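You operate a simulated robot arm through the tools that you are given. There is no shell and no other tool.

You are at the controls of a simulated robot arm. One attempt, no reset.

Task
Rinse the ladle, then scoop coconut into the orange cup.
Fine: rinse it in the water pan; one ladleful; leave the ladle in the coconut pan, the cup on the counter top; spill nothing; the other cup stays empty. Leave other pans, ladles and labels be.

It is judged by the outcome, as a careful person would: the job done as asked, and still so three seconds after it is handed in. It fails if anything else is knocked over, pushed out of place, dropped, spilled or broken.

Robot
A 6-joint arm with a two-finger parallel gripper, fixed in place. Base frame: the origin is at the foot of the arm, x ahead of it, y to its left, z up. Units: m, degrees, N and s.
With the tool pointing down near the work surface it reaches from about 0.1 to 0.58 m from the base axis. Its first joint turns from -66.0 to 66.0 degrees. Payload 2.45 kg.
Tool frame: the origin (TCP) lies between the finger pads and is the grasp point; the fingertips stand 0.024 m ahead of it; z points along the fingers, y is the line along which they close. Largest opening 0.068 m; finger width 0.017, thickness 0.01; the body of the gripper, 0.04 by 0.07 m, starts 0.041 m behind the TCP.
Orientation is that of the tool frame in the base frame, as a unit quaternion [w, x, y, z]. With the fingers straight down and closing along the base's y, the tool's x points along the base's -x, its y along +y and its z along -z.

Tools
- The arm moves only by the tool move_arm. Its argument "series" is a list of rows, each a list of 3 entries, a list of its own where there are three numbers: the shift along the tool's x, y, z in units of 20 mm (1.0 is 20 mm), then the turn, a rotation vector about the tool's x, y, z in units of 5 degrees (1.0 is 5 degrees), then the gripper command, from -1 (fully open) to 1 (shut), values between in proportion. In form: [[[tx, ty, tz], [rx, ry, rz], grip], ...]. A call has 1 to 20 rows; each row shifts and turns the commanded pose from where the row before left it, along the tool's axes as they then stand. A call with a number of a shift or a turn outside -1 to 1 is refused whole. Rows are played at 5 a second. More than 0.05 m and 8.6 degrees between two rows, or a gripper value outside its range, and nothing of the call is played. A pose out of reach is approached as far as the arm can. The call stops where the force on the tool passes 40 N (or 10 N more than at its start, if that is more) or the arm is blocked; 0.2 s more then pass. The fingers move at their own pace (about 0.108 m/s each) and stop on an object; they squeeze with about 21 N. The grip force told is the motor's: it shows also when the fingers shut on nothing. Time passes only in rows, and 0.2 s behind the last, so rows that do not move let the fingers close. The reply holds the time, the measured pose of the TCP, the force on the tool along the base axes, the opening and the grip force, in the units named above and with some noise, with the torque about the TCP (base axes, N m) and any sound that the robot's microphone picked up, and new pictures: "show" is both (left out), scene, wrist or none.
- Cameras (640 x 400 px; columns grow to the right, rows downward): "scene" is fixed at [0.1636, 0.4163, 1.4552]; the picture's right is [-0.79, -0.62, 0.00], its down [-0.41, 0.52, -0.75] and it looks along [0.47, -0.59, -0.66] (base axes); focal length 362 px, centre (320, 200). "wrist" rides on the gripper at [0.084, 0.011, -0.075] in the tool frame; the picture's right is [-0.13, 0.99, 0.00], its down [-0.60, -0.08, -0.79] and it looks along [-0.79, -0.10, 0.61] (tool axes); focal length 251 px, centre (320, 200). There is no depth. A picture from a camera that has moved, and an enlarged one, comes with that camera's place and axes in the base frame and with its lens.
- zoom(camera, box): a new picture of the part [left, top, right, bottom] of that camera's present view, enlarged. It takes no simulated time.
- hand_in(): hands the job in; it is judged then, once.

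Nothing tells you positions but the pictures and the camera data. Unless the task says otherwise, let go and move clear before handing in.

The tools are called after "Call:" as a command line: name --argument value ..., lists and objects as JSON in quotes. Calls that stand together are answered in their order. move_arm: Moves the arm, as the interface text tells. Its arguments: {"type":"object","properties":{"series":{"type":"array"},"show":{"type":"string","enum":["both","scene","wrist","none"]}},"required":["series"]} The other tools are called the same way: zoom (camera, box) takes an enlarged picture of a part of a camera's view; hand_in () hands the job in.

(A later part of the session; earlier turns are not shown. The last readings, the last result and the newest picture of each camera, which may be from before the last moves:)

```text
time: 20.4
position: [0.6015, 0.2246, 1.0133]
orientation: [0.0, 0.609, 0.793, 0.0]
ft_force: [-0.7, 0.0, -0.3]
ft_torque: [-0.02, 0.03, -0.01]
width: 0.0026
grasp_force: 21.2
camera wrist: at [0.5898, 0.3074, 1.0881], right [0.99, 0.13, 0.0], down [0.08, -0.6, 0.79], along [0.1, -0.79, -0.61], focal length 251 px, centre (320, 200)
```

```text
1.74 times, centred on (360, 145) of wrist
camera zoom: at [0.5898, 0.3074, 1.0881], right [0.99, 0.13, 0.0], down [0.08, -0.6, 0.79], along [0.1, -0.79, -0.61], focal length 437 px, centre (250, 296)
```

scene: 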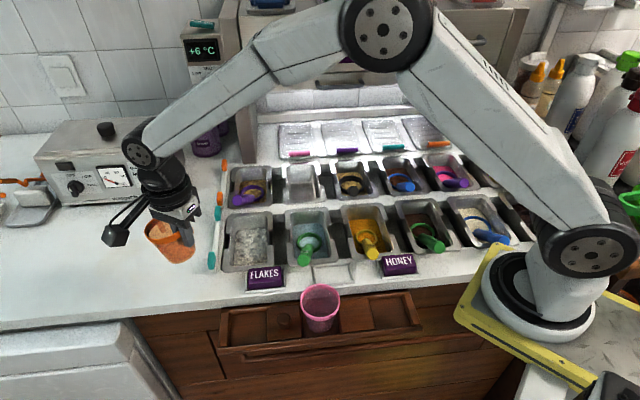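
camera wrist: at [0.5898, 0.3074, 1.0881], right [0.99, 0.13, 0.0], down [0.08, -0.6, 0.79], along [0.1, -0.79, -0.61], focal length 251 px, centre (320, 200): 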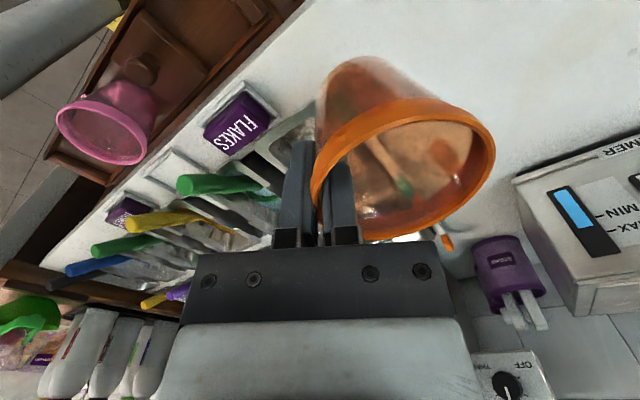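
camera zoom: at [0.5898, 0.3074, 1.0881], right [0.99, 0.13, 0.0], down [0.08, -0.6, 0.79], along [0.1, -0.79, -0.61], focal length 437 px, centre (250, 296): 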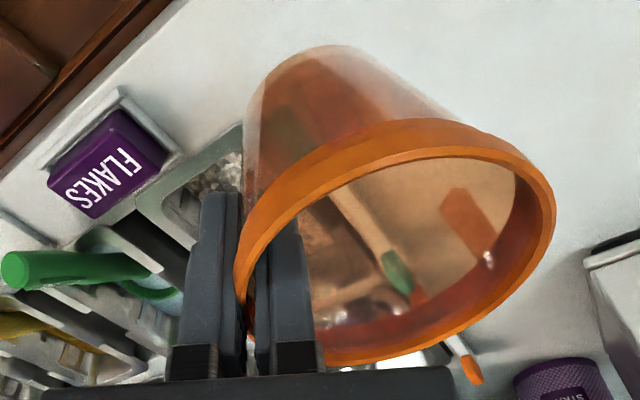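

The cup leans about 6° about tool x and 5° about tool y. I'll rotate the tool to bring the cup upright and lower it partway.

Call:
move_arm --series '[[[0, 0, 0], [-0.6, 0.55, 0], 1], [[0, 0, 0], [-0.6, 0.55, 0], 1], [[0, 0, 0], [0, 0, 0], 1]]' --show "both"

Call:
zoom --camera "scene" --box '[90, 160, 250, 290]'

```text
time: 21.2
position: [0.6016, 0.2253, 1.0134]
orientation: [-0.006, 0.606, 0.792, 0.071]
ft_force: [0.8, 0.4, 0.2]
ft_torque: [0.03, 0.01, 0.02]
width: 0.0028
grasp_force: 20.5
camera wrist: at [0.584, 0.2985, 1.0967], right [0.99, 0.13, 0.09], down [0.02, -0.7, 0.72], along [0.15, -0.71, -0.69], focal length 251 px, centre (320, 200)
```

scene: 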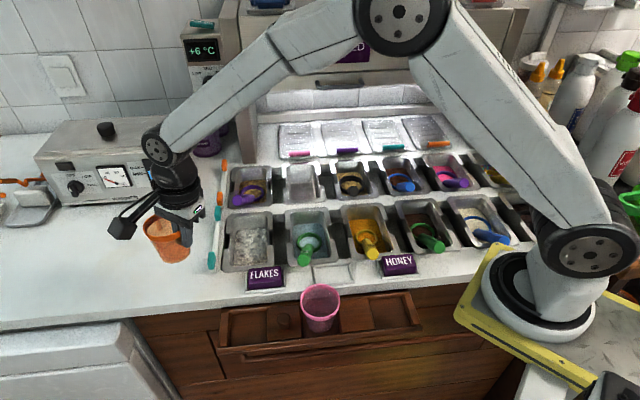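
wrist: 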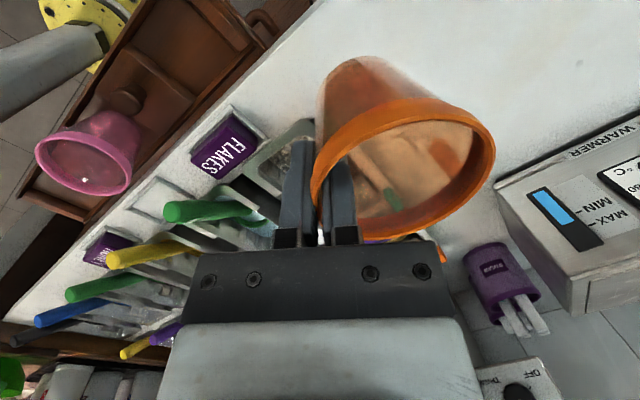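

```text
3.08 times, centred on (170, 225) of scene
camera zoom: at [0.1636, 0.4163, 1.4552], right [-0.79, -0.62, 0.0], down [-0.41, 0.52, -0.75], along [0.47, -0.59, -0.66], focal length 1115 px, centre (782, 123)
```

zoom: 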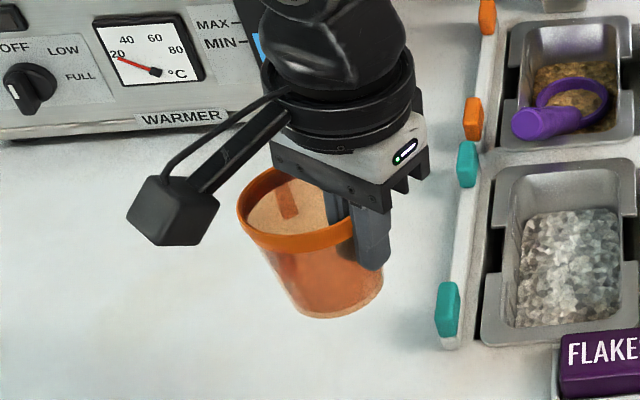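

The cup is now upright in the scene view. I'll lower along the base vertical to just above the counter.

Call:
move_arm --series '[[[-0.077, -0.084, 0.79], [0, 0, 0], 1], [[-0.077, -0.084, 0.79], [0, 0, 0], 1], [[-0.077, -0.084, 0.79], [0, 0, 0], 1], [[-0.058, -0.063, 0.6], [0, 0, 0], 1], [[0, 0, 0], [0, 0, 0], 1]]' --show "both"

Call:
zoom --camera "scene" --box '[100, 190, 260, 320]'

```text
time: 22.4
position: [0.6002, 0.223, 0.9546]
orientation: [-0.007, 0.607, 0.792, 0.071]
ft_force: [-0.6, 0.2, -1.4]
ft_torque: [-0.01, 0.0, -0.04]
width: 0.0026
grasp_force: 21.2
camera wrist: at [0.5831, 0.2977, 1.037], right [0.99, 0.13, 0.09], down [0.02, -0.69, 0.72], along [0.15, -0.71, -0.69], focal length 251 px, centre (320, 200)
```

scene: 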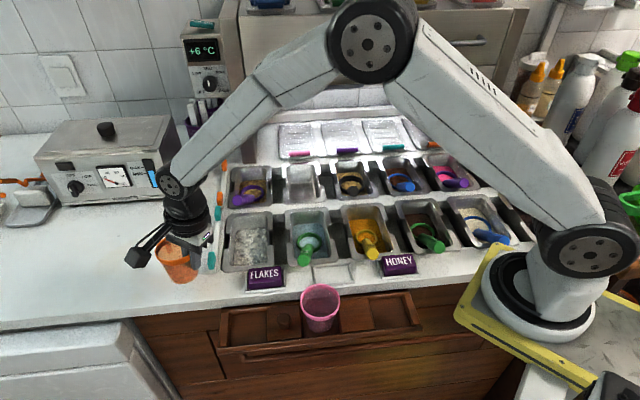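
wrist: 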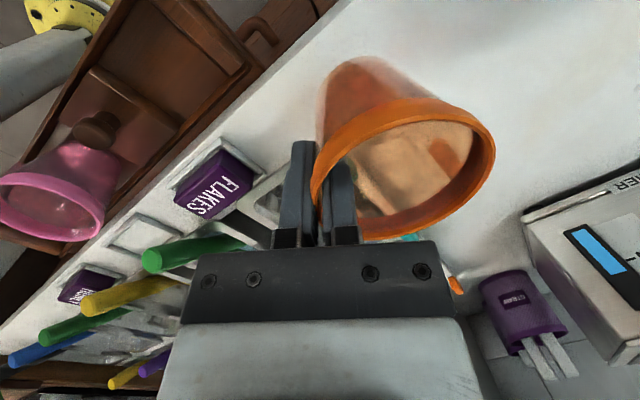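

```text
3.08 times, centred on (180, 255) of scene
camera zoom: at [0.1636, 0.4163, 1.4552], right [-0.79, -0.62, 0.0], down [-0.41, 0.52, -0.75], along [0.47, -0.59, -0.66], focal length 1115 px, centre (751, 31)
```

zoom: 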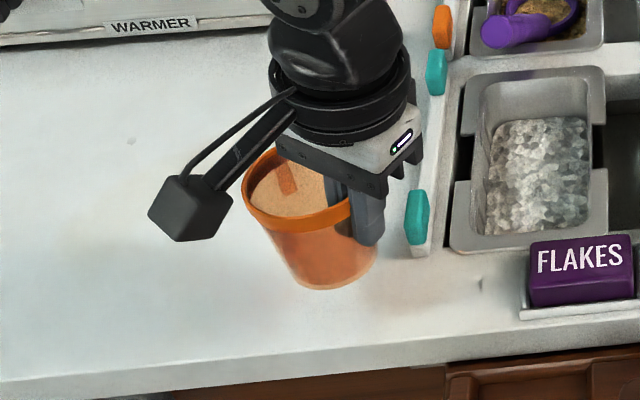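

The base looks roughly 15–20 mm above the counter. I'll lower in small steps and watch the force.

Call:
move_arm --series '[[[-0.024, -0.026, 0.25], [0, 0, 0], 1], [[-0.024, -0.026, 0.25], [0, 0, 0], 1], [[0, 0, 0], [0, 0, 0], 1]]' --show "scene"

Call:
zoom --camera "scene" --box '[130, 220, 230, 300]'

```text
time: 23.2
position: [0.6017, 0.2245, 0.9443]
orientation: [-0.006, 0.607, 0.792, 0.071]
ft_force: [-0.3, -0.1, -0.5]
ft_torque: [0.02, 0.01, 0.05]
width: 0.0027
grasp_force: 20.6
```

scene: 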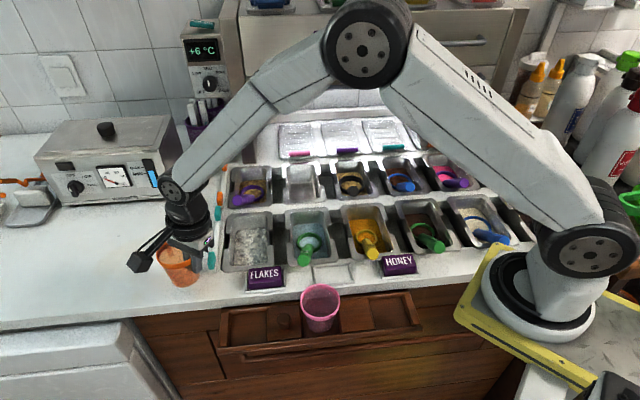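

```text
5.00 times, centred on (180, 260) of scene
camera zoom: at [0.1636, 0.4163, 1.4552], right [-0.79, -0.62, 0.0], down [-0.41, 0.52, -0.75], along [0.47, -0.59, -0.66], focal length 1812 px, centre (1020, -100)
```

zoom: 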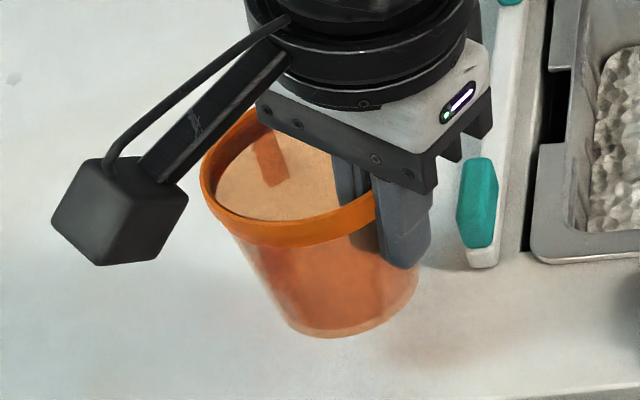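

No contact yet. I'll continue down in small steps.

Call:
move_arm --series '[[[-0.02, -0.021, 0.2], [0, 0, 0], 1], [[-0.02, -0.021, 0.2], [0, 0, 0], 1], [[0, 0, 0], [0, 0, 0], 1]]' --show "none"

```text
time: 24.0
position: [0.6017, 0.225, 0.9352]
orientation: [-0.006, 0.606, 0.792, 0.071]
ft_force: [-0.2, -0.2, 0.3]
ft_torque: [0.04, 0.0, -0.02]
width: 0.0026
grasp_force: 21.0
```

Call:
move_arm --series '[[[-0.015, -0.016, 0.15], [0, 0, 0], 1], [[-0.015, -0.016, 0.15], [0, 0, 0], 1], [[0, 0, 0], [0, 0, 0], 1]]' --show "scene"

Call:
zoom --camera "scene" --box '[130, 220, 230, 300]'

```text
time: 24.8
position: [0.6019, 0.226, 0.929]
orientation: [-0.006, 0.607, 0.792, 0.07]
ft_force: [0.3, -0.1, -0.2]
ft_torque: [0.04, 0.0, 0.05]
width: 0.0027
grasp_force: 21.5
```

scene: 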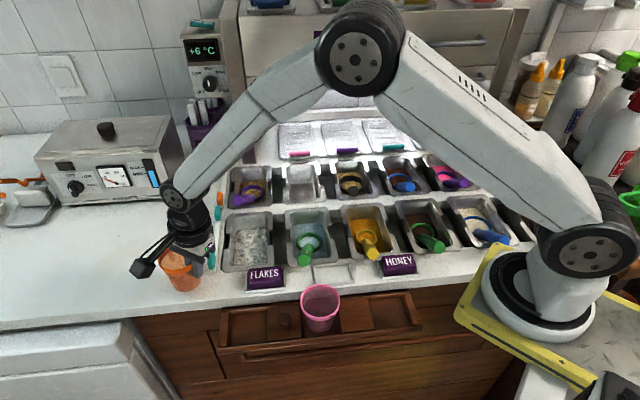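

```text
5.00 times, centred on (180, 260) of scene
camera zoom: at [0.1636, 0.4163, 1.4552], right [-0.79, -0.62, 0.0], down [-0.41, 0.52, -0.75], along [0.47, -0.59, -0.66], focal length 1812 px, centre (1020, -100)
```

zoom: 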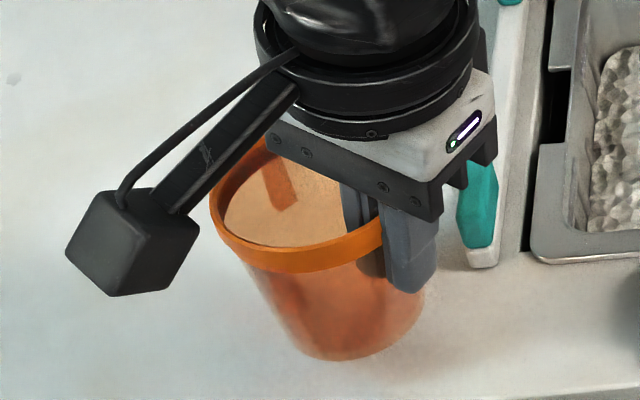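

Still free. I'll keep lowering by about 3 mm per row.

Call:
move_arm --series '[[[-0.015, -0.016, 0.15], [0, 0, 0], 1], [[-0.015, -0.016, 0.15], [0, 0, 0], 1], [[0, 0, 0], [0, 0, 0], 1]]' --show "none"

```text
time: 25.6
position: [0.6016, 0.2238, 0.9219]
orientation: [-0.007, 0.607, 0.792, 0.071]
ft_force: [0.2, -0.5, 0.1]
ft_torque: [0.02, -0.01, 0.03]
width: 0.0025
grasp_force: 21.3
```

Call:
move_arm --series '[[[-0.015, -0.016, 0.15], [0, 0, 0], 1], [[-0.015, -0.016, 0.15], [0, 0, 0], 1], [[0, 0, 0], [0, 0, 0], 1]]' --show "scene"

Call:
zoom --camera "scene" --box '[130, 220, 230, 300]'

```text
time: 26.4
position: [0.6016, 0.2241, 0.9177]
orientation: [-0.007, 0.607, 0.792, 0.071]
ft_force: [1.0, 0.2, 0.0]
ft_torque: [0.02, 0.0, -0.02]
width: 0.0027
grasp_force: 20.8
```

scene: 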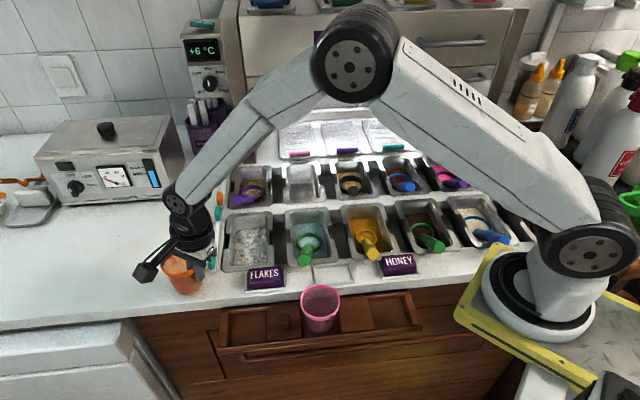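

```text
5.00 times, centred on (180, 260) of scene
camera zoom: at [0.1636, 0.4163, 1.4552], right [-0.79, -0.62, 0.0], down [-0.41, 0.52, -0.75], along [0.47, -0.59, -0.66], focal length 1812 px, centre (1020, -100)
```

zoom: 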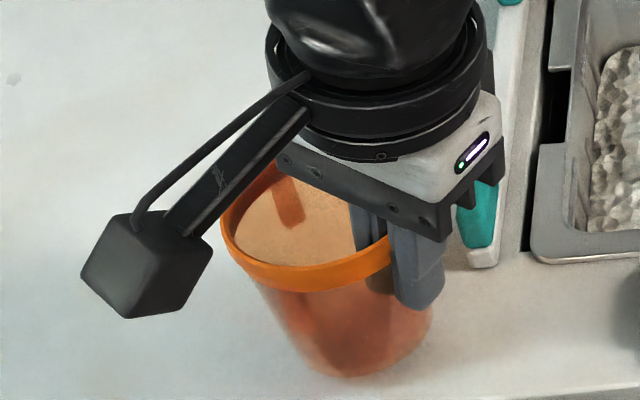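

Call:
move_arm --series '[[[-0.015, -0.016, 0.15], [0, 0, 0], 1], [[-0.01, -0.011, 0.1], [0, 0, 0], 1], [[0, 0, 0], [0, 0, 0], 1]]' --show "none"

```text
time: 27.2
position: [0.6014, 0.2235, 0.9131]
orientation: [-0.006, 0.608, 0.791, 0.071]
ft_force: [1.3, 0.0, -0.5]
ft_torque: [0.0, 0.06, -0.02]
width: 0.0025
grasp_force: 21.2
```

Call:
move_arm --series '[[[-0.01, -0.011, 0.1], [0, 0, 0], 1], [[-0.01, -0.011, 0.1], [0, 0, 0], 1], [[0, 0, 0], [0, 0, 0], 1]]' --show "scene"

Call:
zoom --camera "scene" --box '[130, 220, 230, 300]'

```text
time: 28.0
position: [0.6015, 0.2242, 0.9095]
orientation: [-0.005, 0.607, 0.791, 0.071]
ft_force: [-1.5, -0.9, 12.2]
ft_torque: [-0.24, -0.35, -0.06]
width: 0.0027
grasp_force: 21.6
```

scene: 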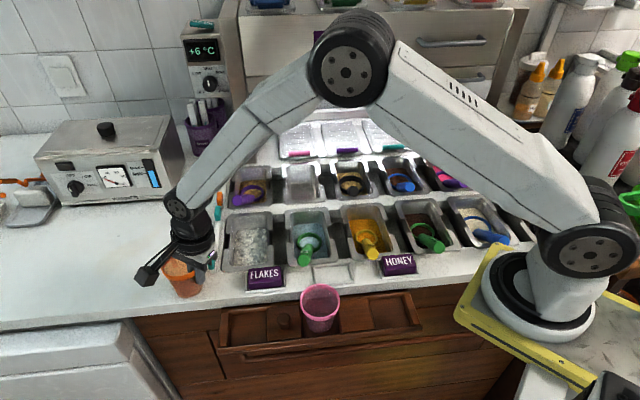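

```text
5.00 times, centred on (180, 260) of scene
camera zoom: at [0.1633, 0.4162, 1.4553], right [-0.79, -0.62, 0.0], down [-0.41, 0.52, -0.75], along [0.47, -0.59, -0.66], focal length 1812 px, centre (1020, -100)
```

zoom: 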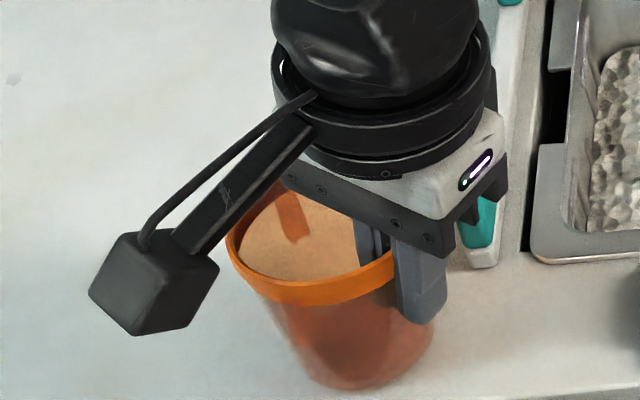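

Contact at z≈0.9095 with 12 N: the cup is on the counter. I'll ease off the preload slightly and open the fingers modestly.

Call:
move_arm --series '[[[0.004, 0.004, -0.04], [0, 0, 0], 1], [[0, 0, 0], [0, 0, 0], 0.8], [[0, 0, 0], [0, 0, 0], 0.6], [[0, 0, 0], [0, 0, 0], 0.4], [[0, 0, 0], [0, 0, 0], 0.4]]' --show "both"

Call:
zoom --camera "scene" --box '[130, 220, 230, 300]'

```text
time: 29.2
position: [0.6017, 0.224, 0.9088]
orientation: [-0.006, 0.607, 0.792, 0.07]
ft_force: [0.1, -0.2, 0.0]
ft_torque: [-0.01, 0.02, -0.01]
width: 0.0205
grasp_force: 0.1
camera wrist: at [0.584, 0.298, 0.9915], right [0.99, 0.13, 0.09], down [0.02, -0.69, 0.72], along [0.15, -0.71, -0.69], focal length 251 px, centre (320, 200)
```

scene: 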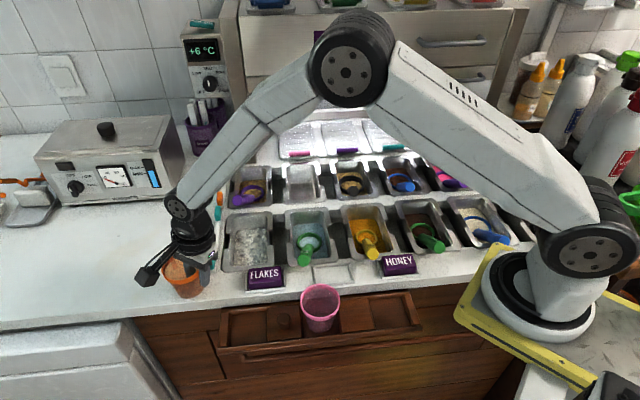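
wrist: 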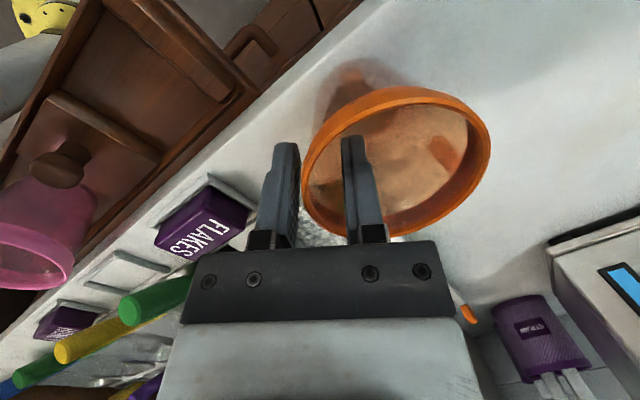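

```text
5.00 times, centred on (180, 260) of scene
camera zoom: at [0.1636, 0.4163, 1.4552], right [-0.79, -0.62, 0.0], down [-0.41, 0.52, -0.75], along [0.47, -0.59, -0.66], focal length 1812 px, centre (1020, -100)
```

zoom: 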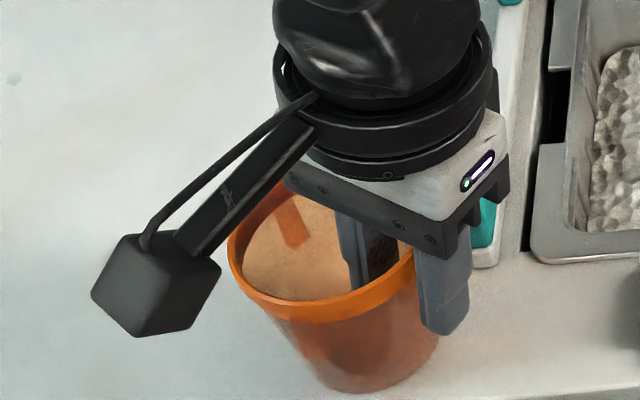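

The cup stands freely on the counter and nothing is touching it. I'll retract the fingers along the tool axis, parallel to the wall.

Call:
move_arm --series '[[[0, 0, -0.4], [0, 0, 0], 0.4], [[0, 0, -0.6], [0, 0, 0], 0.4], [[0, 0, -0.8], [0, 0, 0], 0.4], [[0, 0, -0.8], [0, 0, 0], 0.4], [[0, 0, -0.8], [0, 0, 0], 0.4], [[0, 0, -0.8], [0, 0, 0], 0.4], [[0, 0, -0.8], [0, 0, 0], 0.4], [[0, 0, 0], [0, 0, 0], 0.4]]' --show "both"

```text
time: 31.0
position: [0.5947, 0.2128, 1.0062]
orientation: [-0.006, 0.607, 0.791, 0.071]
ft_force: [0.9, -0.4, -0.2]
ft_torque: [-0.03, 0.0, 0.01]
width: 0.0204
grasp_force: 0.2
camera wrist: at [0.5769, 0.2863, 1.0901], right [0.99, 0.13, 0.09], down [0.02, -0.69, 0.72], along [0.15, -0.71, -0.69], focal length 251 px, centre (320, 200)
```

scene: 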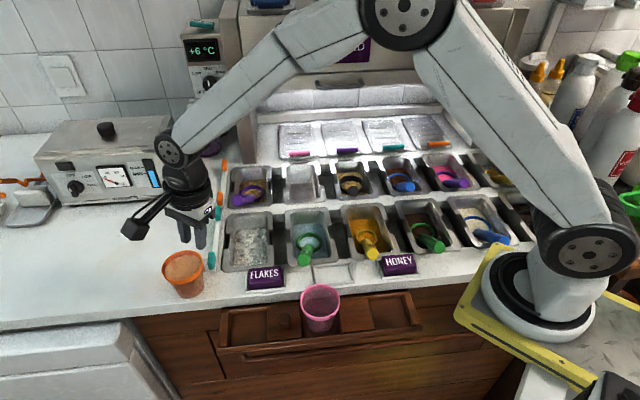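
wrist: 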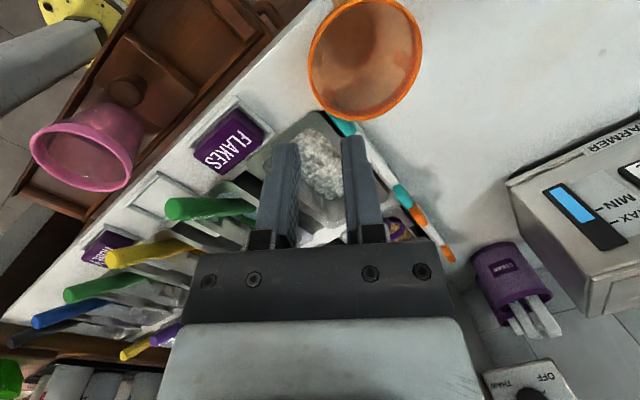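

The orange cup stands upright on the counter. I'll zoom to get its exact place, and also look again at the green ladle.

Call:
zoom --camera "scene" --box '[140, 230, 240, 310]'

Call:
zoom --camera "scene" --box '[280, 200, 350, 270]'

Call:
zoom --camera "wrist" --box '[140, 0, 460, 240]'

```text
5.00 times, centred on (190, 270) of scene
camera zoom: at [0.1636, 0.4163, 1.4552], right [-0.79, -0.62, 0.0], down [-0.41, 0.52, -0.75], along [0.47, -0.59, -0.66], focal length 1812 px, centre (970, -150)
```

zoom: 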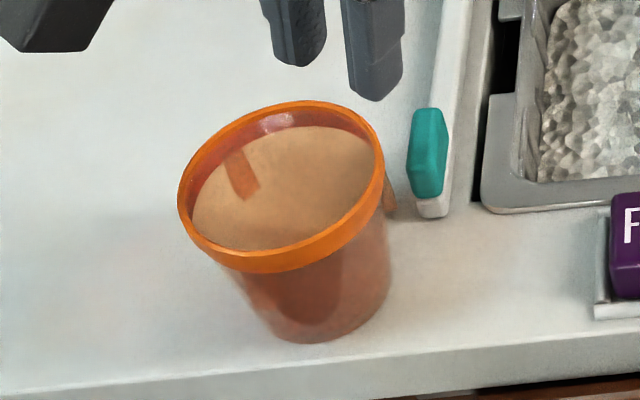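

```text
5.71 times, centred on (315, 235) of scene
camera zoom: at [0.1636, 0.4163, 1.4552], right [-0.79, -0.62, 0.0], down [-0.41, 0.52, -0.75], along [0.47, -0.59, -0.66], focal length 2071 px, centre (349, 0)
```

zoom: 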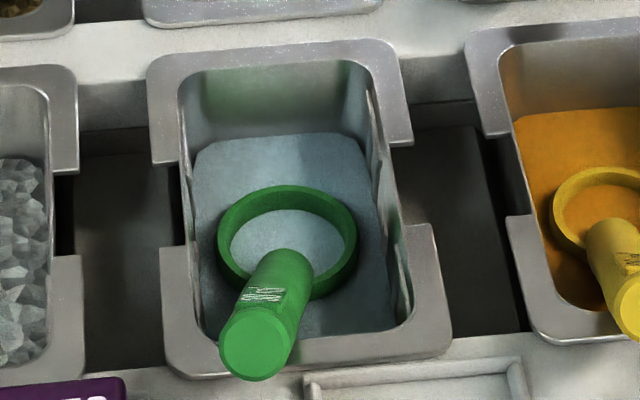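

```text
1.67 times, centred on (300, 120) of wrist
camera zoom: at [0.5769, 0.2863, 1.0901], right [0.99, 0.13, 0.09], down [0.02, -0.69, 0.72], along [0.15, -0.71, -0.69], focal length 419 px, centre (353, 333)
```

zoom: 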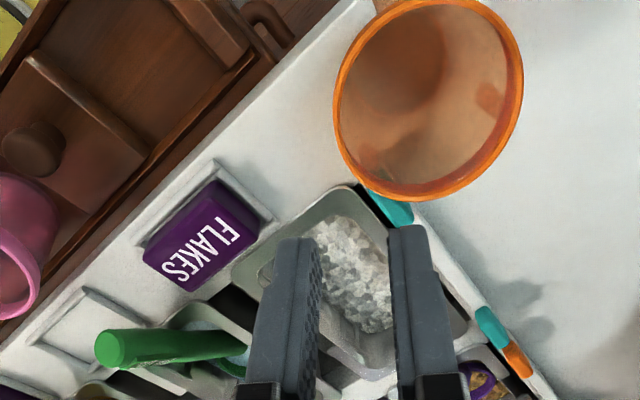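

The cup is at about (0.632, 0.239) on the counter, rim near 0.917. For the ladle I want the fingers in line with the green handle, with the camera on top. The handle end is near (0.474, 0.078, 0.896) and slopes about 39°. I'll undo the tilt, move back over the free area and start turning the wrist round.

Call:
move_arm --series '[[[0, 0, 0], [0.6, -0.55, 0], 0], [[0, 0, 0], [0.6, -0.55, 0], 0], [[-0.249, -0.958, -0.467], [0, 0, 0], -0.3], [[-0.249, -0.958, -0.467], [0, 0, 0], -0.3], [[-0.249, -0.958, -0.467], [0, 0, 0], -0.3], [[-0.249, -0.958, -0.467], [0, 0, 0], -0.3], [[-0.249, -0.958, -0.467], [0, 0, 0], -0.3], [[-0.249, -0.958, -0.467], [0, 0, 0], -0.3], [[-0.249, -0.958, -0.467], [0, 0, 0], -0.3], [[-0.249, -0.958, -0.467], [0, 0, 0], -0.3], [[-0.249, -0.958, -0.467], [0, 0, 0], -0.3]]' --show "none"

Call:
move_arm --series '[[[0, 0, 0], [0, 0, -1], -0.3], [[0, 0, 0], [0, 0, -1], -0.3], [[0, 0, 0], [0, 0, -1], -0.3], [[0, 0, 0], [0, 0, -1], -0.3], [[0, 0, 0], [0, 0, -1], -0.3], [[0, 0, 0], [0, 0, -1], -0.3], [[0, 0, 0], [0, 0, -1], -0.3], [[0, 0, 0], [0, 0, -1], -0.3], [[0, 0, 0], [0, 0, -1], -0.3], [[0, 0, 0], [0, 0, -1], -0.3], [[0, 0, 0], [0, 0, -1], -0.3], [[0, 0, 0], [0, 0, -1], -0.3], [[0, 0, 0], [0, 0, -1], -0.3], [[0, 0, 0], [0, 0, -1], -0.3], [[0, 0, 0], [0, 0, -1], -0.3], [[0, 0, 0], [0, 0, -1], -0.3], [[0, 0, 0], [0, 0, -1], -0.3], [[0, 0, 0], [0, 0, -1], -0.3], [[0, 0, 0], [0, 0, -1], -0.3], [[0, 0, 0], [0, 0, -1], -0.3]]' --show "both"

```text
time: 33.4
position: [0.4401, 0.1244, 1.0915]
orientation: [0.0, 0.609, 0.793, 0.0]
ft_force: [0.2, 0.3, 0.7]
ft_torque: [0.01, -0.02, -0.01]
width: 0.044
grasp_force: 0.0
```

```text
time: 37.6
position: [0.4388, 0.1239, 1.0915]
orientation: [0.0, -0.217, 0.976, 0.0]
ft_force: [-0.5, 0.0, -0.5]
ft_torque: [0.01, 0.04, 0.05]
width: 0.0442
grasp_force: 0.2
camera wrist: at [0.3579, 0.0981, 1.1658], right [-0.3, 0.95, 0.0], down [0.58, 0.19, 0.79], along [0.76, 0.24, -0.61], focal length 251 px, centre (320, 200)
```

scene: 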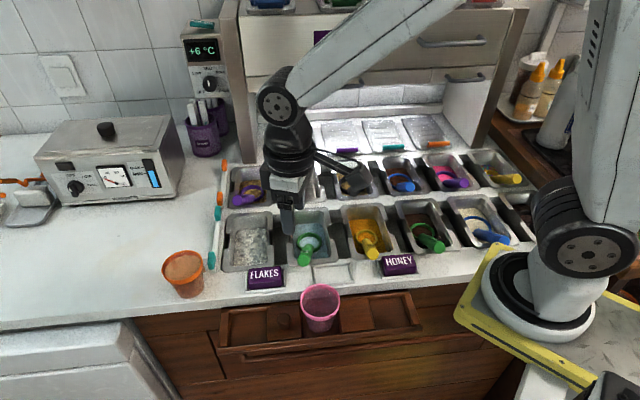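
wrist: 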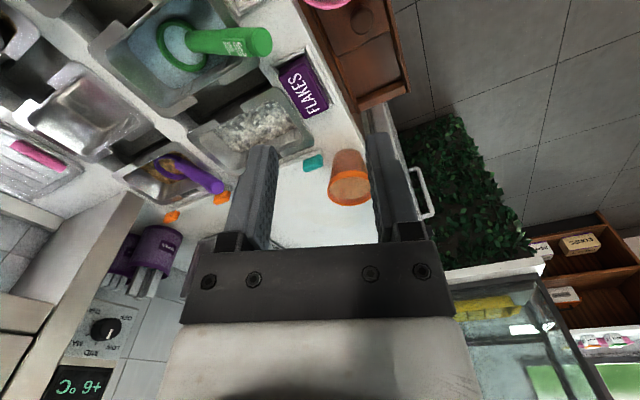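

Turning works. From this angle I get another look at the ladle from the robot side, so I'll zoom for measurement.

Call:
zoom --camera "wrist" --box '[110, 0, 310, 125]'

```text
3.20 times, centred on (210, 62) of wrist
camera zoom: at [0.3579, 0.0981, 1.1658], right [-0.3, 0.95, 0.0], down [0.58, 0.19, 0.79], along [0.76, 0.24, -0.61], focal length 805 px, centre (672, 640)
```

zoom: 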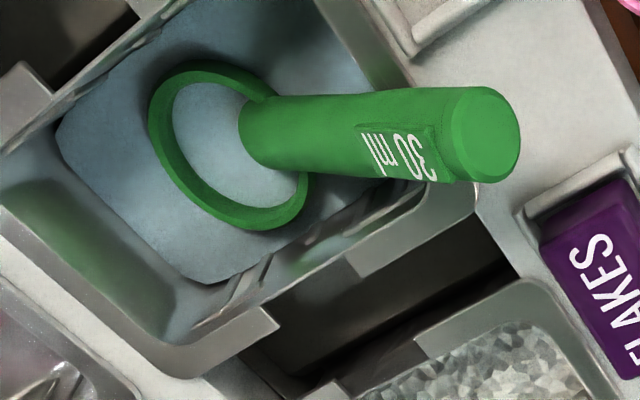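

The handle axis measures about 39° elevation, pointing down along (0.44, −0.635, −0.634), with the end near (0.473, 0.076, 0.894). I'll finish the turn and tilt the tool to line up with the handle, staying high.

Call:
move_arm --series '[[[0, 0, 0], [0, 0, -0.99], -0.3], [[0, 0, 0], [0, 0, -0.99], -0.3], [[0, 0, 0], [0, 0, -0.99], -0.3], [[0, 0, 0], [0, 0, -0.99], -0.3], [[0, 0, 0], [0, 0, -0.99], -0.3], [[0, 0, 0], [0, 0, -0.99], -0.3], [[0, 0, 0], [0, 0, -0.99], -0.3], [[0, 0, 0], [0, 0, -0.99], -0.3], [[0, 0, 0], [0, 0, -0.99], -0.3], [[0, 0, 0], [0, 0, -0.99], -0.3], [[0, 0, 0], [0, 0, -0.99], -0.3], [[0, 0, 0], [0, 0, -0.99], -0.3], [[0, 0, 0], [0, 0, -0.99], -0.3], [[0, 0, 0], [0, 0, -0.99], -0.3], [[0, 0, 0], [0, 0, -0.99], -0.3], [[0, 0, 0], [0, 0, -0.99], -0.3], [[0, 0, 0], [0, 0, -0.99], -0.3], [[0, 0, 0], [0, 0, -0.99], -0.3], [[0, 0, 0], [0, 0, -0.99], -0.3], [[0, 0, 0], [0, 0, -0.99], -0.3]]' --show "scene"

Call:
move_arm --series '[[[0, 0, 0], [0, 0.92, 0], -0.3], [[0, 0, 0], [0, 0.92, 0], -0.3], [[0, 0, 0], [0, 0.92, 0], -0.3], [[0, 0, 0], [0, 0.92, 0], -0.3], [[0, 0, 0], [0, 0.92, 0], -0.3], [[0, 0, 0], [0, 0.92, 0], -0.3], [[0, 0, 0], [0, 0.92, 0], -0.3], [[0, 0, 0], [0, 0.92, 0], -0.3], [[0, 0, 0], [0, 0.92, 0], -0.3], [[0, 0, 0], [0, 0.92, 0], -0.3], [[0, 0, 0], [0, 0.92, 0], -0.3]]' --show "both"

```text
time: 41.8
position: [0.4387, 0.1237, 1.091]
orientation: [0.0, 0.883, -0.469, 0.0]
ft_force: [-0.7, 0.0, 0.5]
ft_torque: [0.0, -0.01, -0.01]
width: 0.0439
grasp_force: 0.1
```

scene: 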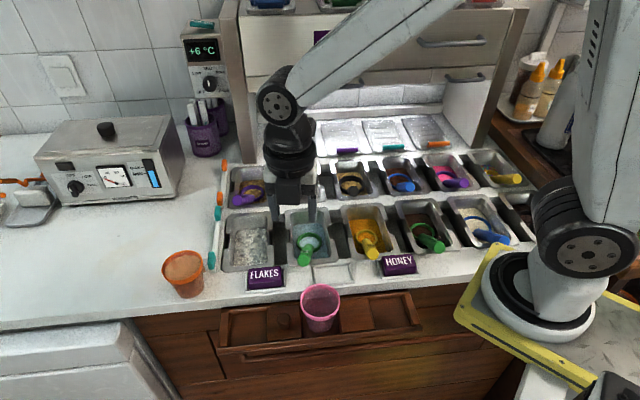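

```text
time: 44.2
position: [0.4389, 0.1244, 1.0914]
orientation: [0.201, 0.798, -0.424, 0.378]
ft_force: [0.1, -0.6, -0.4]
ft_torque: [-0.01, 0.01, 0.01]
width: 0.0442
grasp_force: 0.0
camera wrist: at [0.427, 0.1214, 1.2041], right [-0.87, -0.49, -0.1], down [-0.49, 0.87, 0.03], along [0.07, 0.08, -0.99], focal length 251 px, centre (320, 200)
```

scene: 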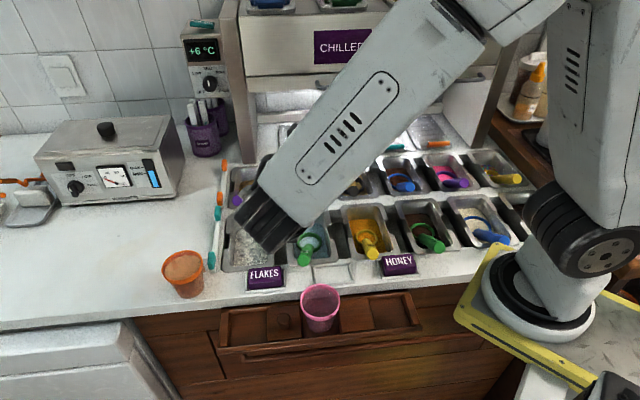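
wrist: 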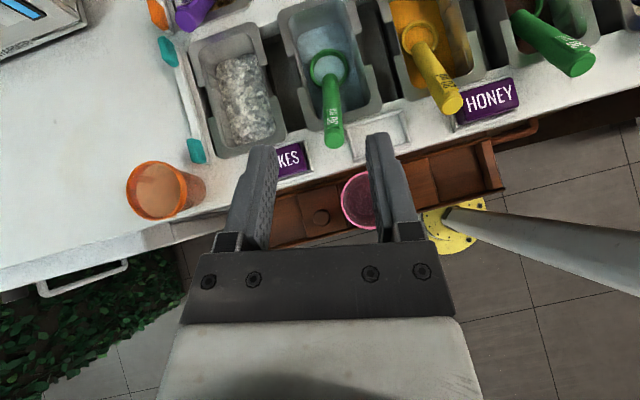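

The tool is aligned and the wrist camera gives a plan view of the ladle. I'll zoom to measure the handle end and direction.

Call:
zoom --camera "wrist" --box '[250, 20, 410, 160]'

Call:
zoom --camera "wrist" --box '[120, 0, 320, 240]'

```text
2.86 times, centred on (330, 90) of wrist
camera zoom: at [0.427, 0.1214, 1.2041], right [-0.87, -0.49, -0.1], down [-0.49, 0.87, 0.03], along [0.07, 0.08, -0.99], focal length 718 px, centre (291, 514)
```

zoom: 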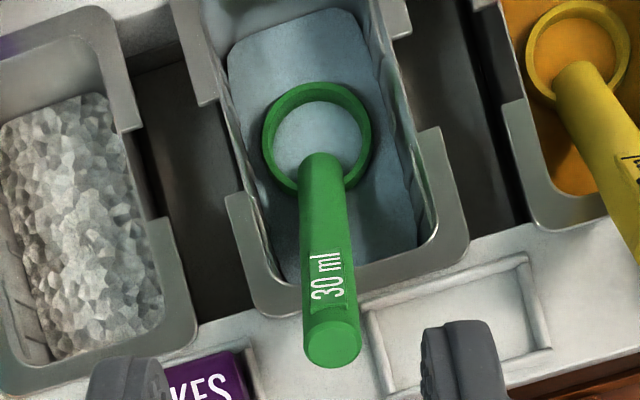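

```text
1.67 times, centred on (220, 120) of wrist
camera zoom: at [0.427, 0.1214, 1.2041], right [-0.87, -0.49, -0.1], down [-0.49, 0.87, 0.03], along [0.07, 0.08, -0.99], focal length 419 px, centre (487, 333)
```

zoom: 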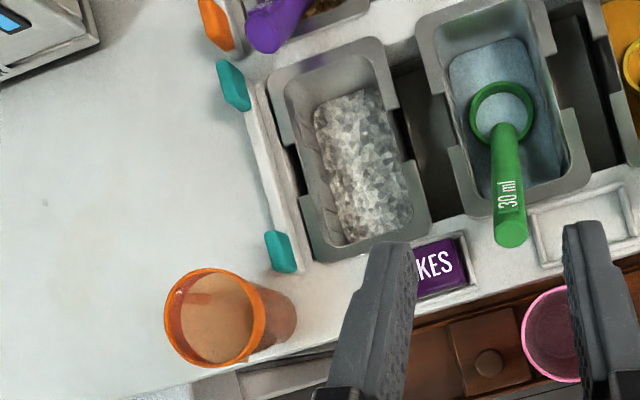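

The handle end is at about (0.468, 0.075, 0.904) and the ring centre near (0.535, −0.0225, 0.827), with the tool axis parallel to the handle. I'll move to the pre-grasp point 50 mm behind the handle end.

Call:
move_arm --series '[[[-0.68, 0.022, 0.706], [0, 0, 0], -0.3], [[-0.68, 0.022, 0.706], [0, 0, 0], -0.3], [[-0.68, 0.022, 0.706], [0, 0, 0], -0.3], [[-0.68, 0.022, 0.706], [0, 0, 0], -0.3], [[-0.68, 0.022, 0.706], [0, 0, 0], -0.3], [[-0.68, 0.022, 0.706], [0, 0, 0], -0.3], [[-0.68, 0.022, 0.706], [0, 0, 0], -0.3], [[-0.68, 0.022, 0.706], [0, 0, 0], -0.3], [[0, 0, 0], [0, 0, 0], -0.3]]' --show "both"

Call:
zoom --camera "wrist" --box '[200, 0, 440, 200]'

Call:
zoom --camera "scene" --box '[220, 160, 380, 300]'

```text
time: 46.2
position: [0.446, 0.1083, 0.9369]
orientation: [0.2, 0.799, -0.424, 0.377]
ft_force: [-0.1, -1.2, -1.2]
ft_torque: [-0.03, -0.02, -0.01]
width: 0.0442
grasp_force: 0.1
camera wrist: at [0.4339, 0.1044, 1.0481], right [-0.87, -0.49, -0.1], down [-0.49, 0.87, 0.04], along [0.07, 0.08, -0.99], focal length 251 px, centre (320, 200)
```

scene: 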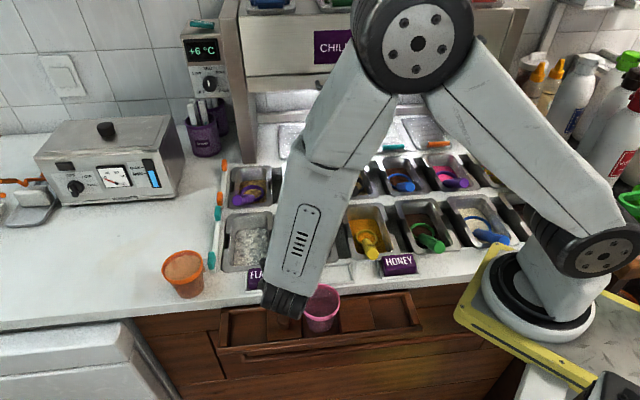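
wrist: 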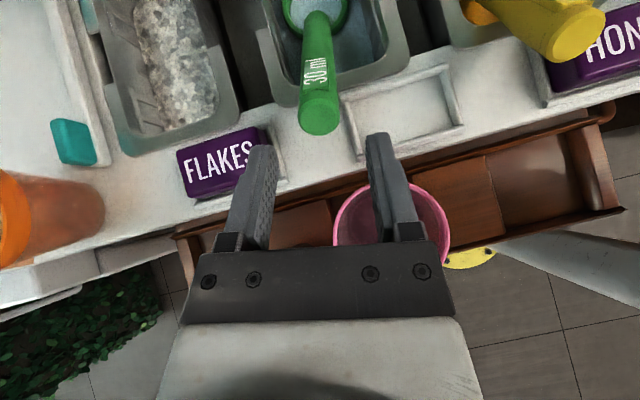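

```text
2.00 times, centred on (320, 100) of wrist
camera zoom: at [0.4339, 0.1044, 1.0481], right [-0.87, -0.49, -0.1], down [-0.49, 0.87, 0.04], along [0.07, 0.08, -0.99], focal length 503 px, centre (320, 400)
```

zoom: 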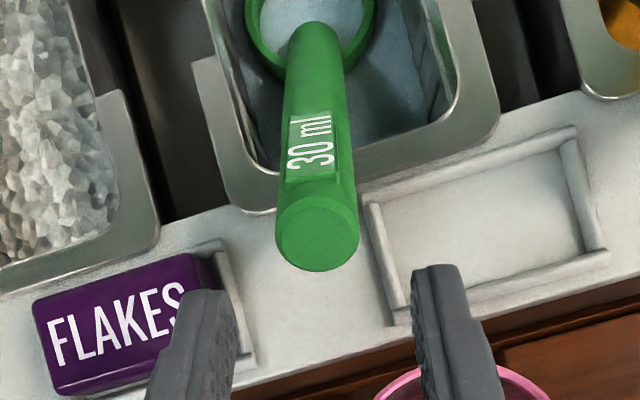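

```text
2.86 times, centred on (300, 230) of scene
camera zoom: at [0.1636, 0.4163, 1.4552], right [-0.79, -0.62, 0.0], down [-0.41, 0.52, -0.75], along [0.47, -0.59, -0.66], focal length 1035 px, centre (377, 114)
```

zoom: 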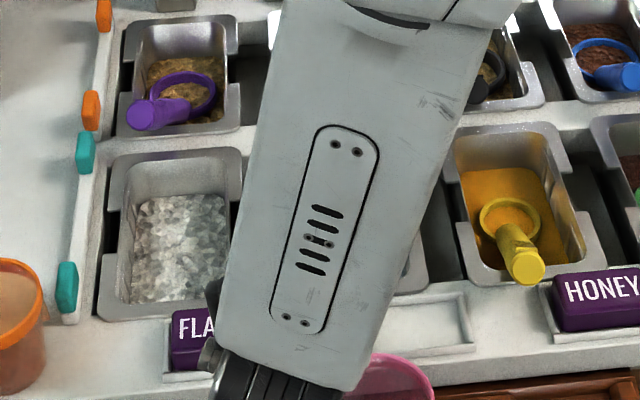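

The handle end sits right on the tool axis, 50 mm ahead, with clearance to the label on the left. I'll slide forward along the handle.

Call:
move_arm --series '[[[0, 0, 0.65], [0, 0, 0], -0.3], [[0, 0, 0.65], [0, 0, 0], -0.3], [[0, 0, 0.65], [0, 0, 0], -0.3], [[0, 0, 0.65], [0, 0, 0], -0.3], [[0, 0, 0.65], [0, 0, 0], -0.3], [[0, 0, 0.65], [0, 0, 0], -0.3], [[0, 0, 0], [0, 0, 0], -0.3]]' --show "both"

Call:
zoom --camera "wrist" --box '[200, 0, 440, 260]'

```text
time: 47.8
position: [0.4801, 0.0571, 0.8863]
orientation: [0.201, 0.798, -0.424, 0.378]
ft_force: [-0.7, -0.2, 0.9]
ft_torque: [-0.02, 0.02, -0.02]
width: 0.044
grasp_force: 0.1
camera wrist: at [0.4686, 0.0544, 0.9981], right [-0.87, -0.49, -0.1], down [-0.49, 0.87, 0.04], along [0.07, 0.08, -0.99], focal length 251 px, centre (320, 200)
```

scene: 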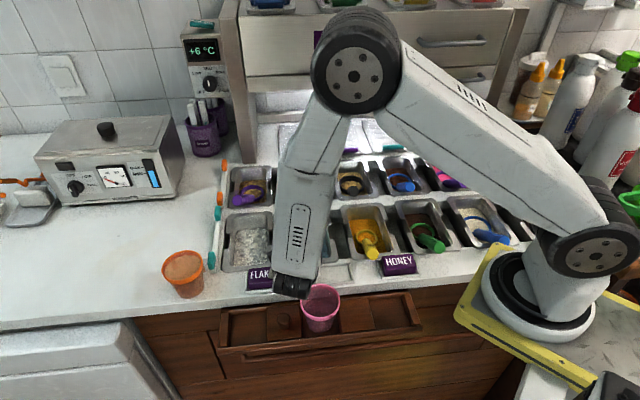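
wrist: 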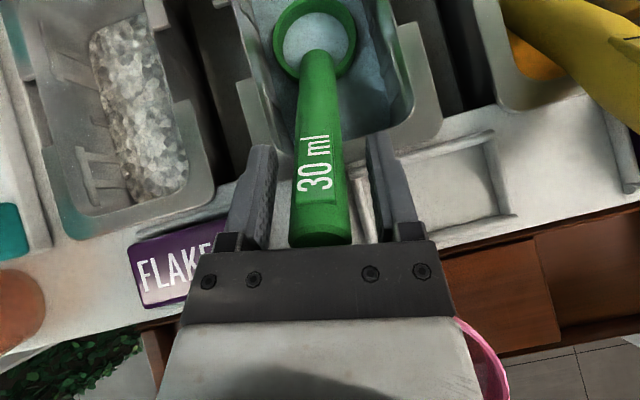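

```text
1.54 times, centred on (320, 130) of wrist
camera zoom: at [0.4686, 0.0544, 0.9981], right [-0.87, -0.49, -0.1], down [-0.49, 0.87, 0.04], along [0.07, 0.08, -0.99], focal length 387 px, centre (320, 308)
```

zoom: 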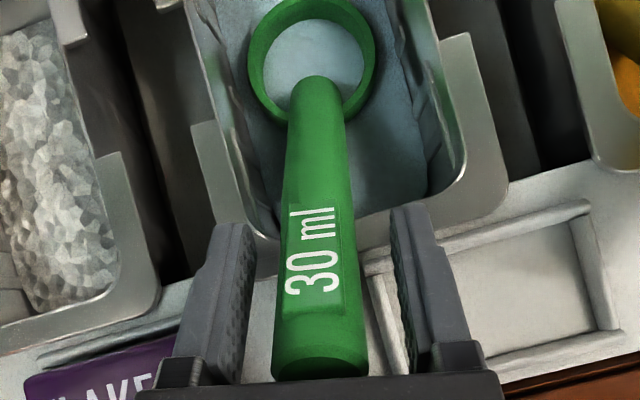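

The handle lies between the pads at the right depth, and the ring centre is about 115 mm ahead of the TCP. I'll close on the handle.

Call:
move_arm --series '[[[0, 0, 0], [0, 0, 0], 0], [[0, 0, 0], [0, 0, 0], 0.4], [[0, 0, 0], [0, 0, 0], 1], [[0, 0, 0], [0, 0, 0], 1], [[0, 0, 0], [0, 0, 0], 1]]' --show "wrist"

```text
time: 49.0
position: [0.4802, 0.0568, 0.8868]
orientation: [0.201, 0.798, -0.424, 0.377]
ft_force: [-0.6, 0.1, 0.6]
ft_torque: [-0.14, -0.07, -0.02]
width: 0.0255
grasp_force: 21.2
camera wrist: at [0.4684, 0.0545, 0.9982], right [-0.87, -0.49, -0.1], down [-0.49, 0.87, 0.04], along [0.07, 0.08, -0.99], focal length 251 px, centre (320, 200)
```

wrist: 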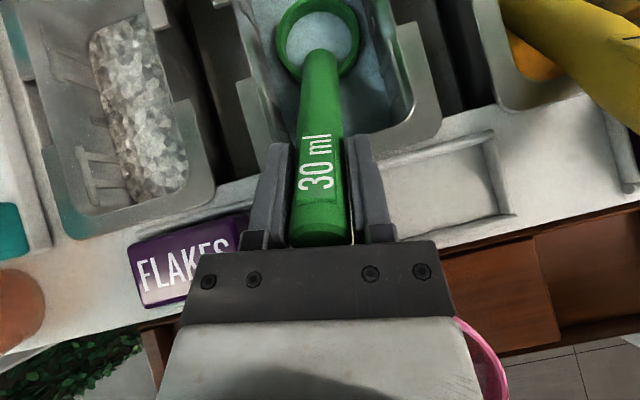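

I have the ladle, with 25.5 mm grip width. I'll lift it a few millimetres off the pan floor and swish it gently in the water, staying well inside the pan walls.

Call:
move_arm --series '[[[0.155, 0, -0.127], [0, 0, 0], 1], [[-0.249, 0.076, -0.304], [0, 0, 0], 1], [[-0.036, -0.294, -0.044], [0, 0, 0], 1], [[0.311, -0.095, 0.38], [0, 0, 0], 1], [[0.072, 0.589, 0.0885], [0, 0, 0], 1], [[-0.311, 0.095, -0.38], [0, 0, 0], 1], [[-0.072, -0.589, -0.0885], [0, 0, 0], 1], [[0.311, -0.095, 0.38], [0, 0, 0], 1], [[0.072, 0.589, 0.0885], [0, 0, 0], 1], [[-0.311, 0.095, -0.38], [0, 0, 0], 1], [[-0.036, -0.294, -0.044], [0, 0, 0], 1], [[0.249, -0.076, 0.304], [0, 0, 0], 1], [[0, 0, 0], [0, 0, 0], 1]]' --show "both"

Call:
zoom --camera "wrist" --box '[220, 0, 460, 200]'

```text
time: 51.8
position: [0.4808, 0.0578, 0.8898]
orientation: [0.2, 0.798, -0.424, 0.378]
ft_force: [0.3, -0.6, -0.6]
ft_torque: [0.01, 0.0, 0.03]
width: 0.0255
grasp_force: 21.0
camera wrist: at [0.4682, 0.0546, 1.0012], right [-0.87, -0.49, -0.1], down [-0.49, 0.87, 0.04], along [0.07, 0.08, -0.99], focal length 251 px, centre (320, 200)
```

scene: 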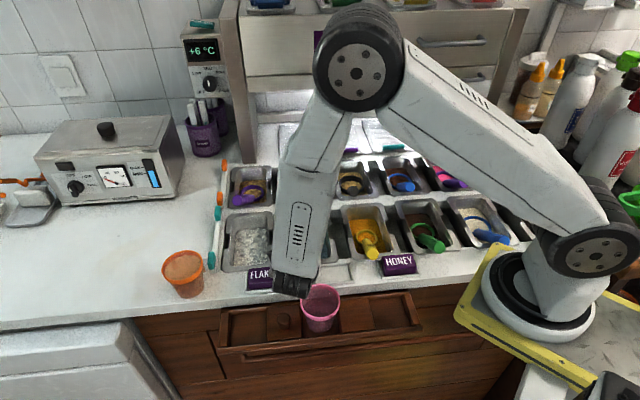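
wrist: 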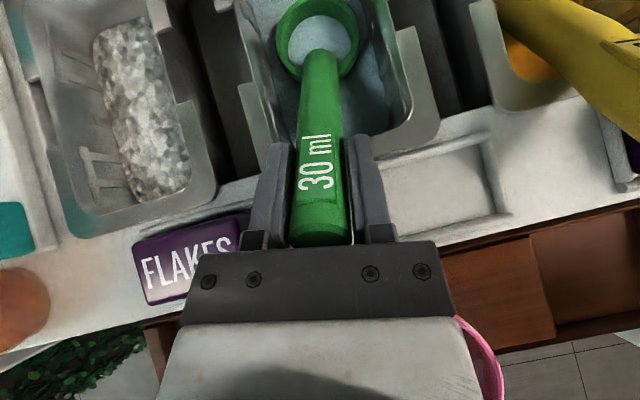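

```text
2.00 times, centred on (340, 100) of wrist
camera zoom: at [0.4682, 0.0546, 1.0012], right [-0.87, -0.49, -0.1], down [-0.49, 0.87, 0.04], along [0.07, 0.08, -0.99], focal length 503 px, centre (280, 400)
```

zoom: 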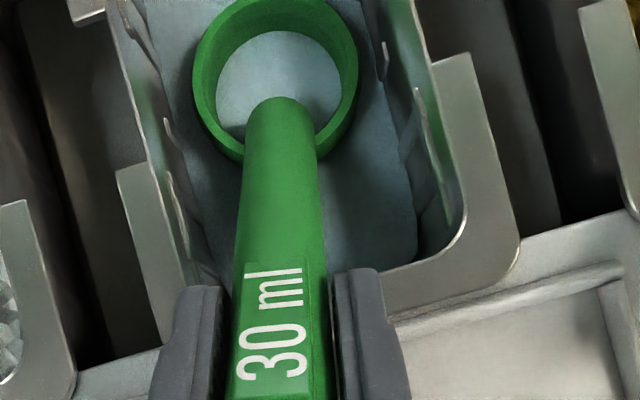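

The swish met no resistance. The ring looks about 10 mm above the water level, so I'll try dipping a bit deeper while watching the force.

Call:
move_arm --series '[[[-0.155, 0, 0.127], [0, 0, 0], 1], [[-0.155, 0, 0.127], [0, 0, 0], 1], [[0, 0, 0], [0, 0, 0], 1]]' --show "wrist"

Call:
zoom --camera "wrist" --box '[220, 0, 460, 200]'

```text
time: 52.6
position: [0.4808, 0.058, 0.8813]
orientation: [0.201, 0.798, -0.424, 0.379]
ft_force: [0.4, -2.0, 15.9]
ft_torque: [-0.24, -0.14, 0.01]
width: 0.0259
grasp_force: 20.8
camera wrist: at [0.4684, 0.0554, 0.9947], right [-0.87, -0.49, -0.1], down [-0.49, 0.87, 0.03], along [0.07, 0.08, -0.99], focal length 251 px, centre (320, 200)
```

wrist: 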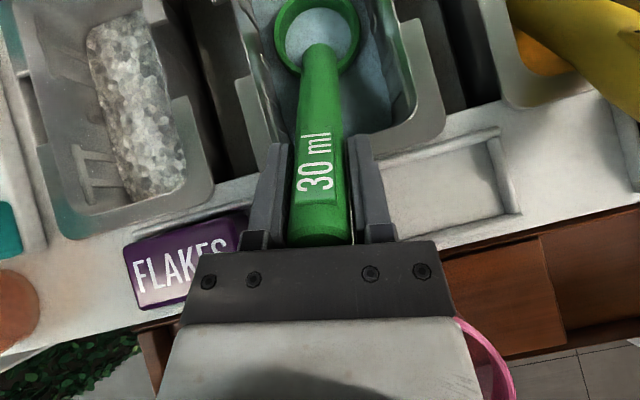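

```text
2.00 times, centred on (340, 100) of wrist
camera zoom: at [0.4684, 0.0554, 0.9947], right [-0.87, -0.49, -0.1], down [-0.49, 0.87, 0.03], along [0.07, 0.08, -0.99], focal length 503 px, centre (280, 400)
```

zoom: 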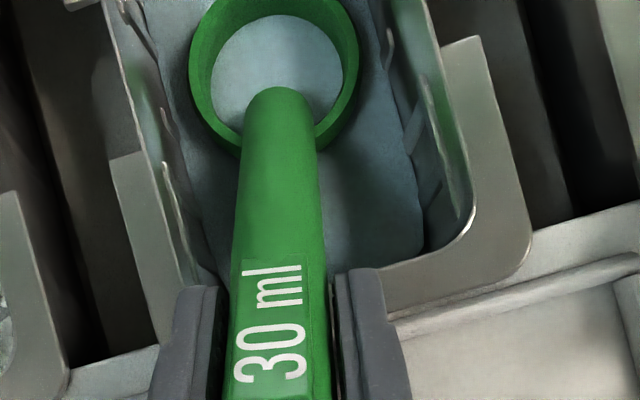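

The ladle touched the pan floor at its original height, so it was standing on the floor. I'll rinse the inside too: raise, move toward the front of the pan, and pitch the bowl forward like a scoop, pivoting about the bowl.

Call:
move_arm --series '[[[0.774, 0, -0.633], [0, 0, 0], 1], [[-0.451, 0.138, -0.551], [0, 0, 0], 1], [[-0.451, 0.138, -0.551], [0, 0, 0], 1], [[0.504, 0, -0.048], [0, -1, 0], 1], [[0.504, 0, -0.048], [0, -1, 0], 1], [[0.504, 0, -0.048], [0, -1, 0], 1], [[0.504, 0, -0.048], [0, -1, 0], 1], [[0.504, 0, -0.048], [0, -1, 0], 1], [[0.504, 0, -0.048], [0, -1, 0], 1], [[0.504, 0, -0.048], [0, -1, 0], 1], [[0.504, 0, -0.048], [0, -1, 0], 1], [[0.504, 0, -0.048], [0, -1, 0], 1], [[0, 0, 0], [0, 0, 0], 1]]' --show "both"

```text
time: 55.4
position: [0.4996, 0.0185, 0.9552]
orientation: [0.023, 0.882, -0.469, 0.043]
ft_force: [0.6, -0.7, -1.0]
ft_torque: [-0.03, 0.01, 0.0]
width: 0.0255
grasp_force: 20.5
camera wrist: at [0.5325, -0.0518, 1.0377], right [-0.89, -0.45, -0.01], down [-0.31, 0.61, 0.73], along [-0.32, 0.66, -0.68], focal length 251 px, centre (320, 200)
```

scene: 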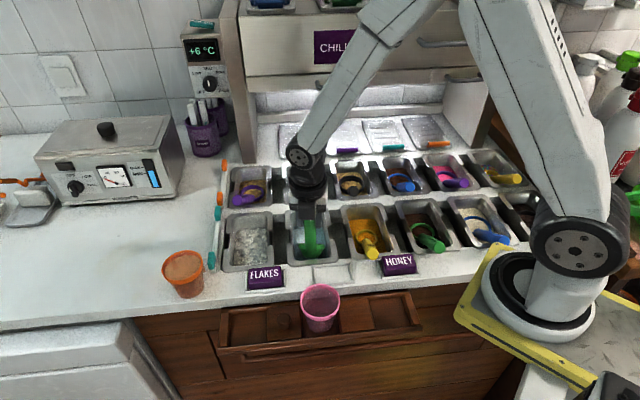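
wrist: 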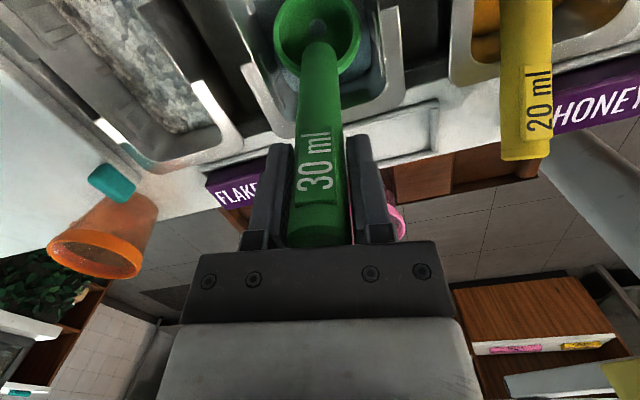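

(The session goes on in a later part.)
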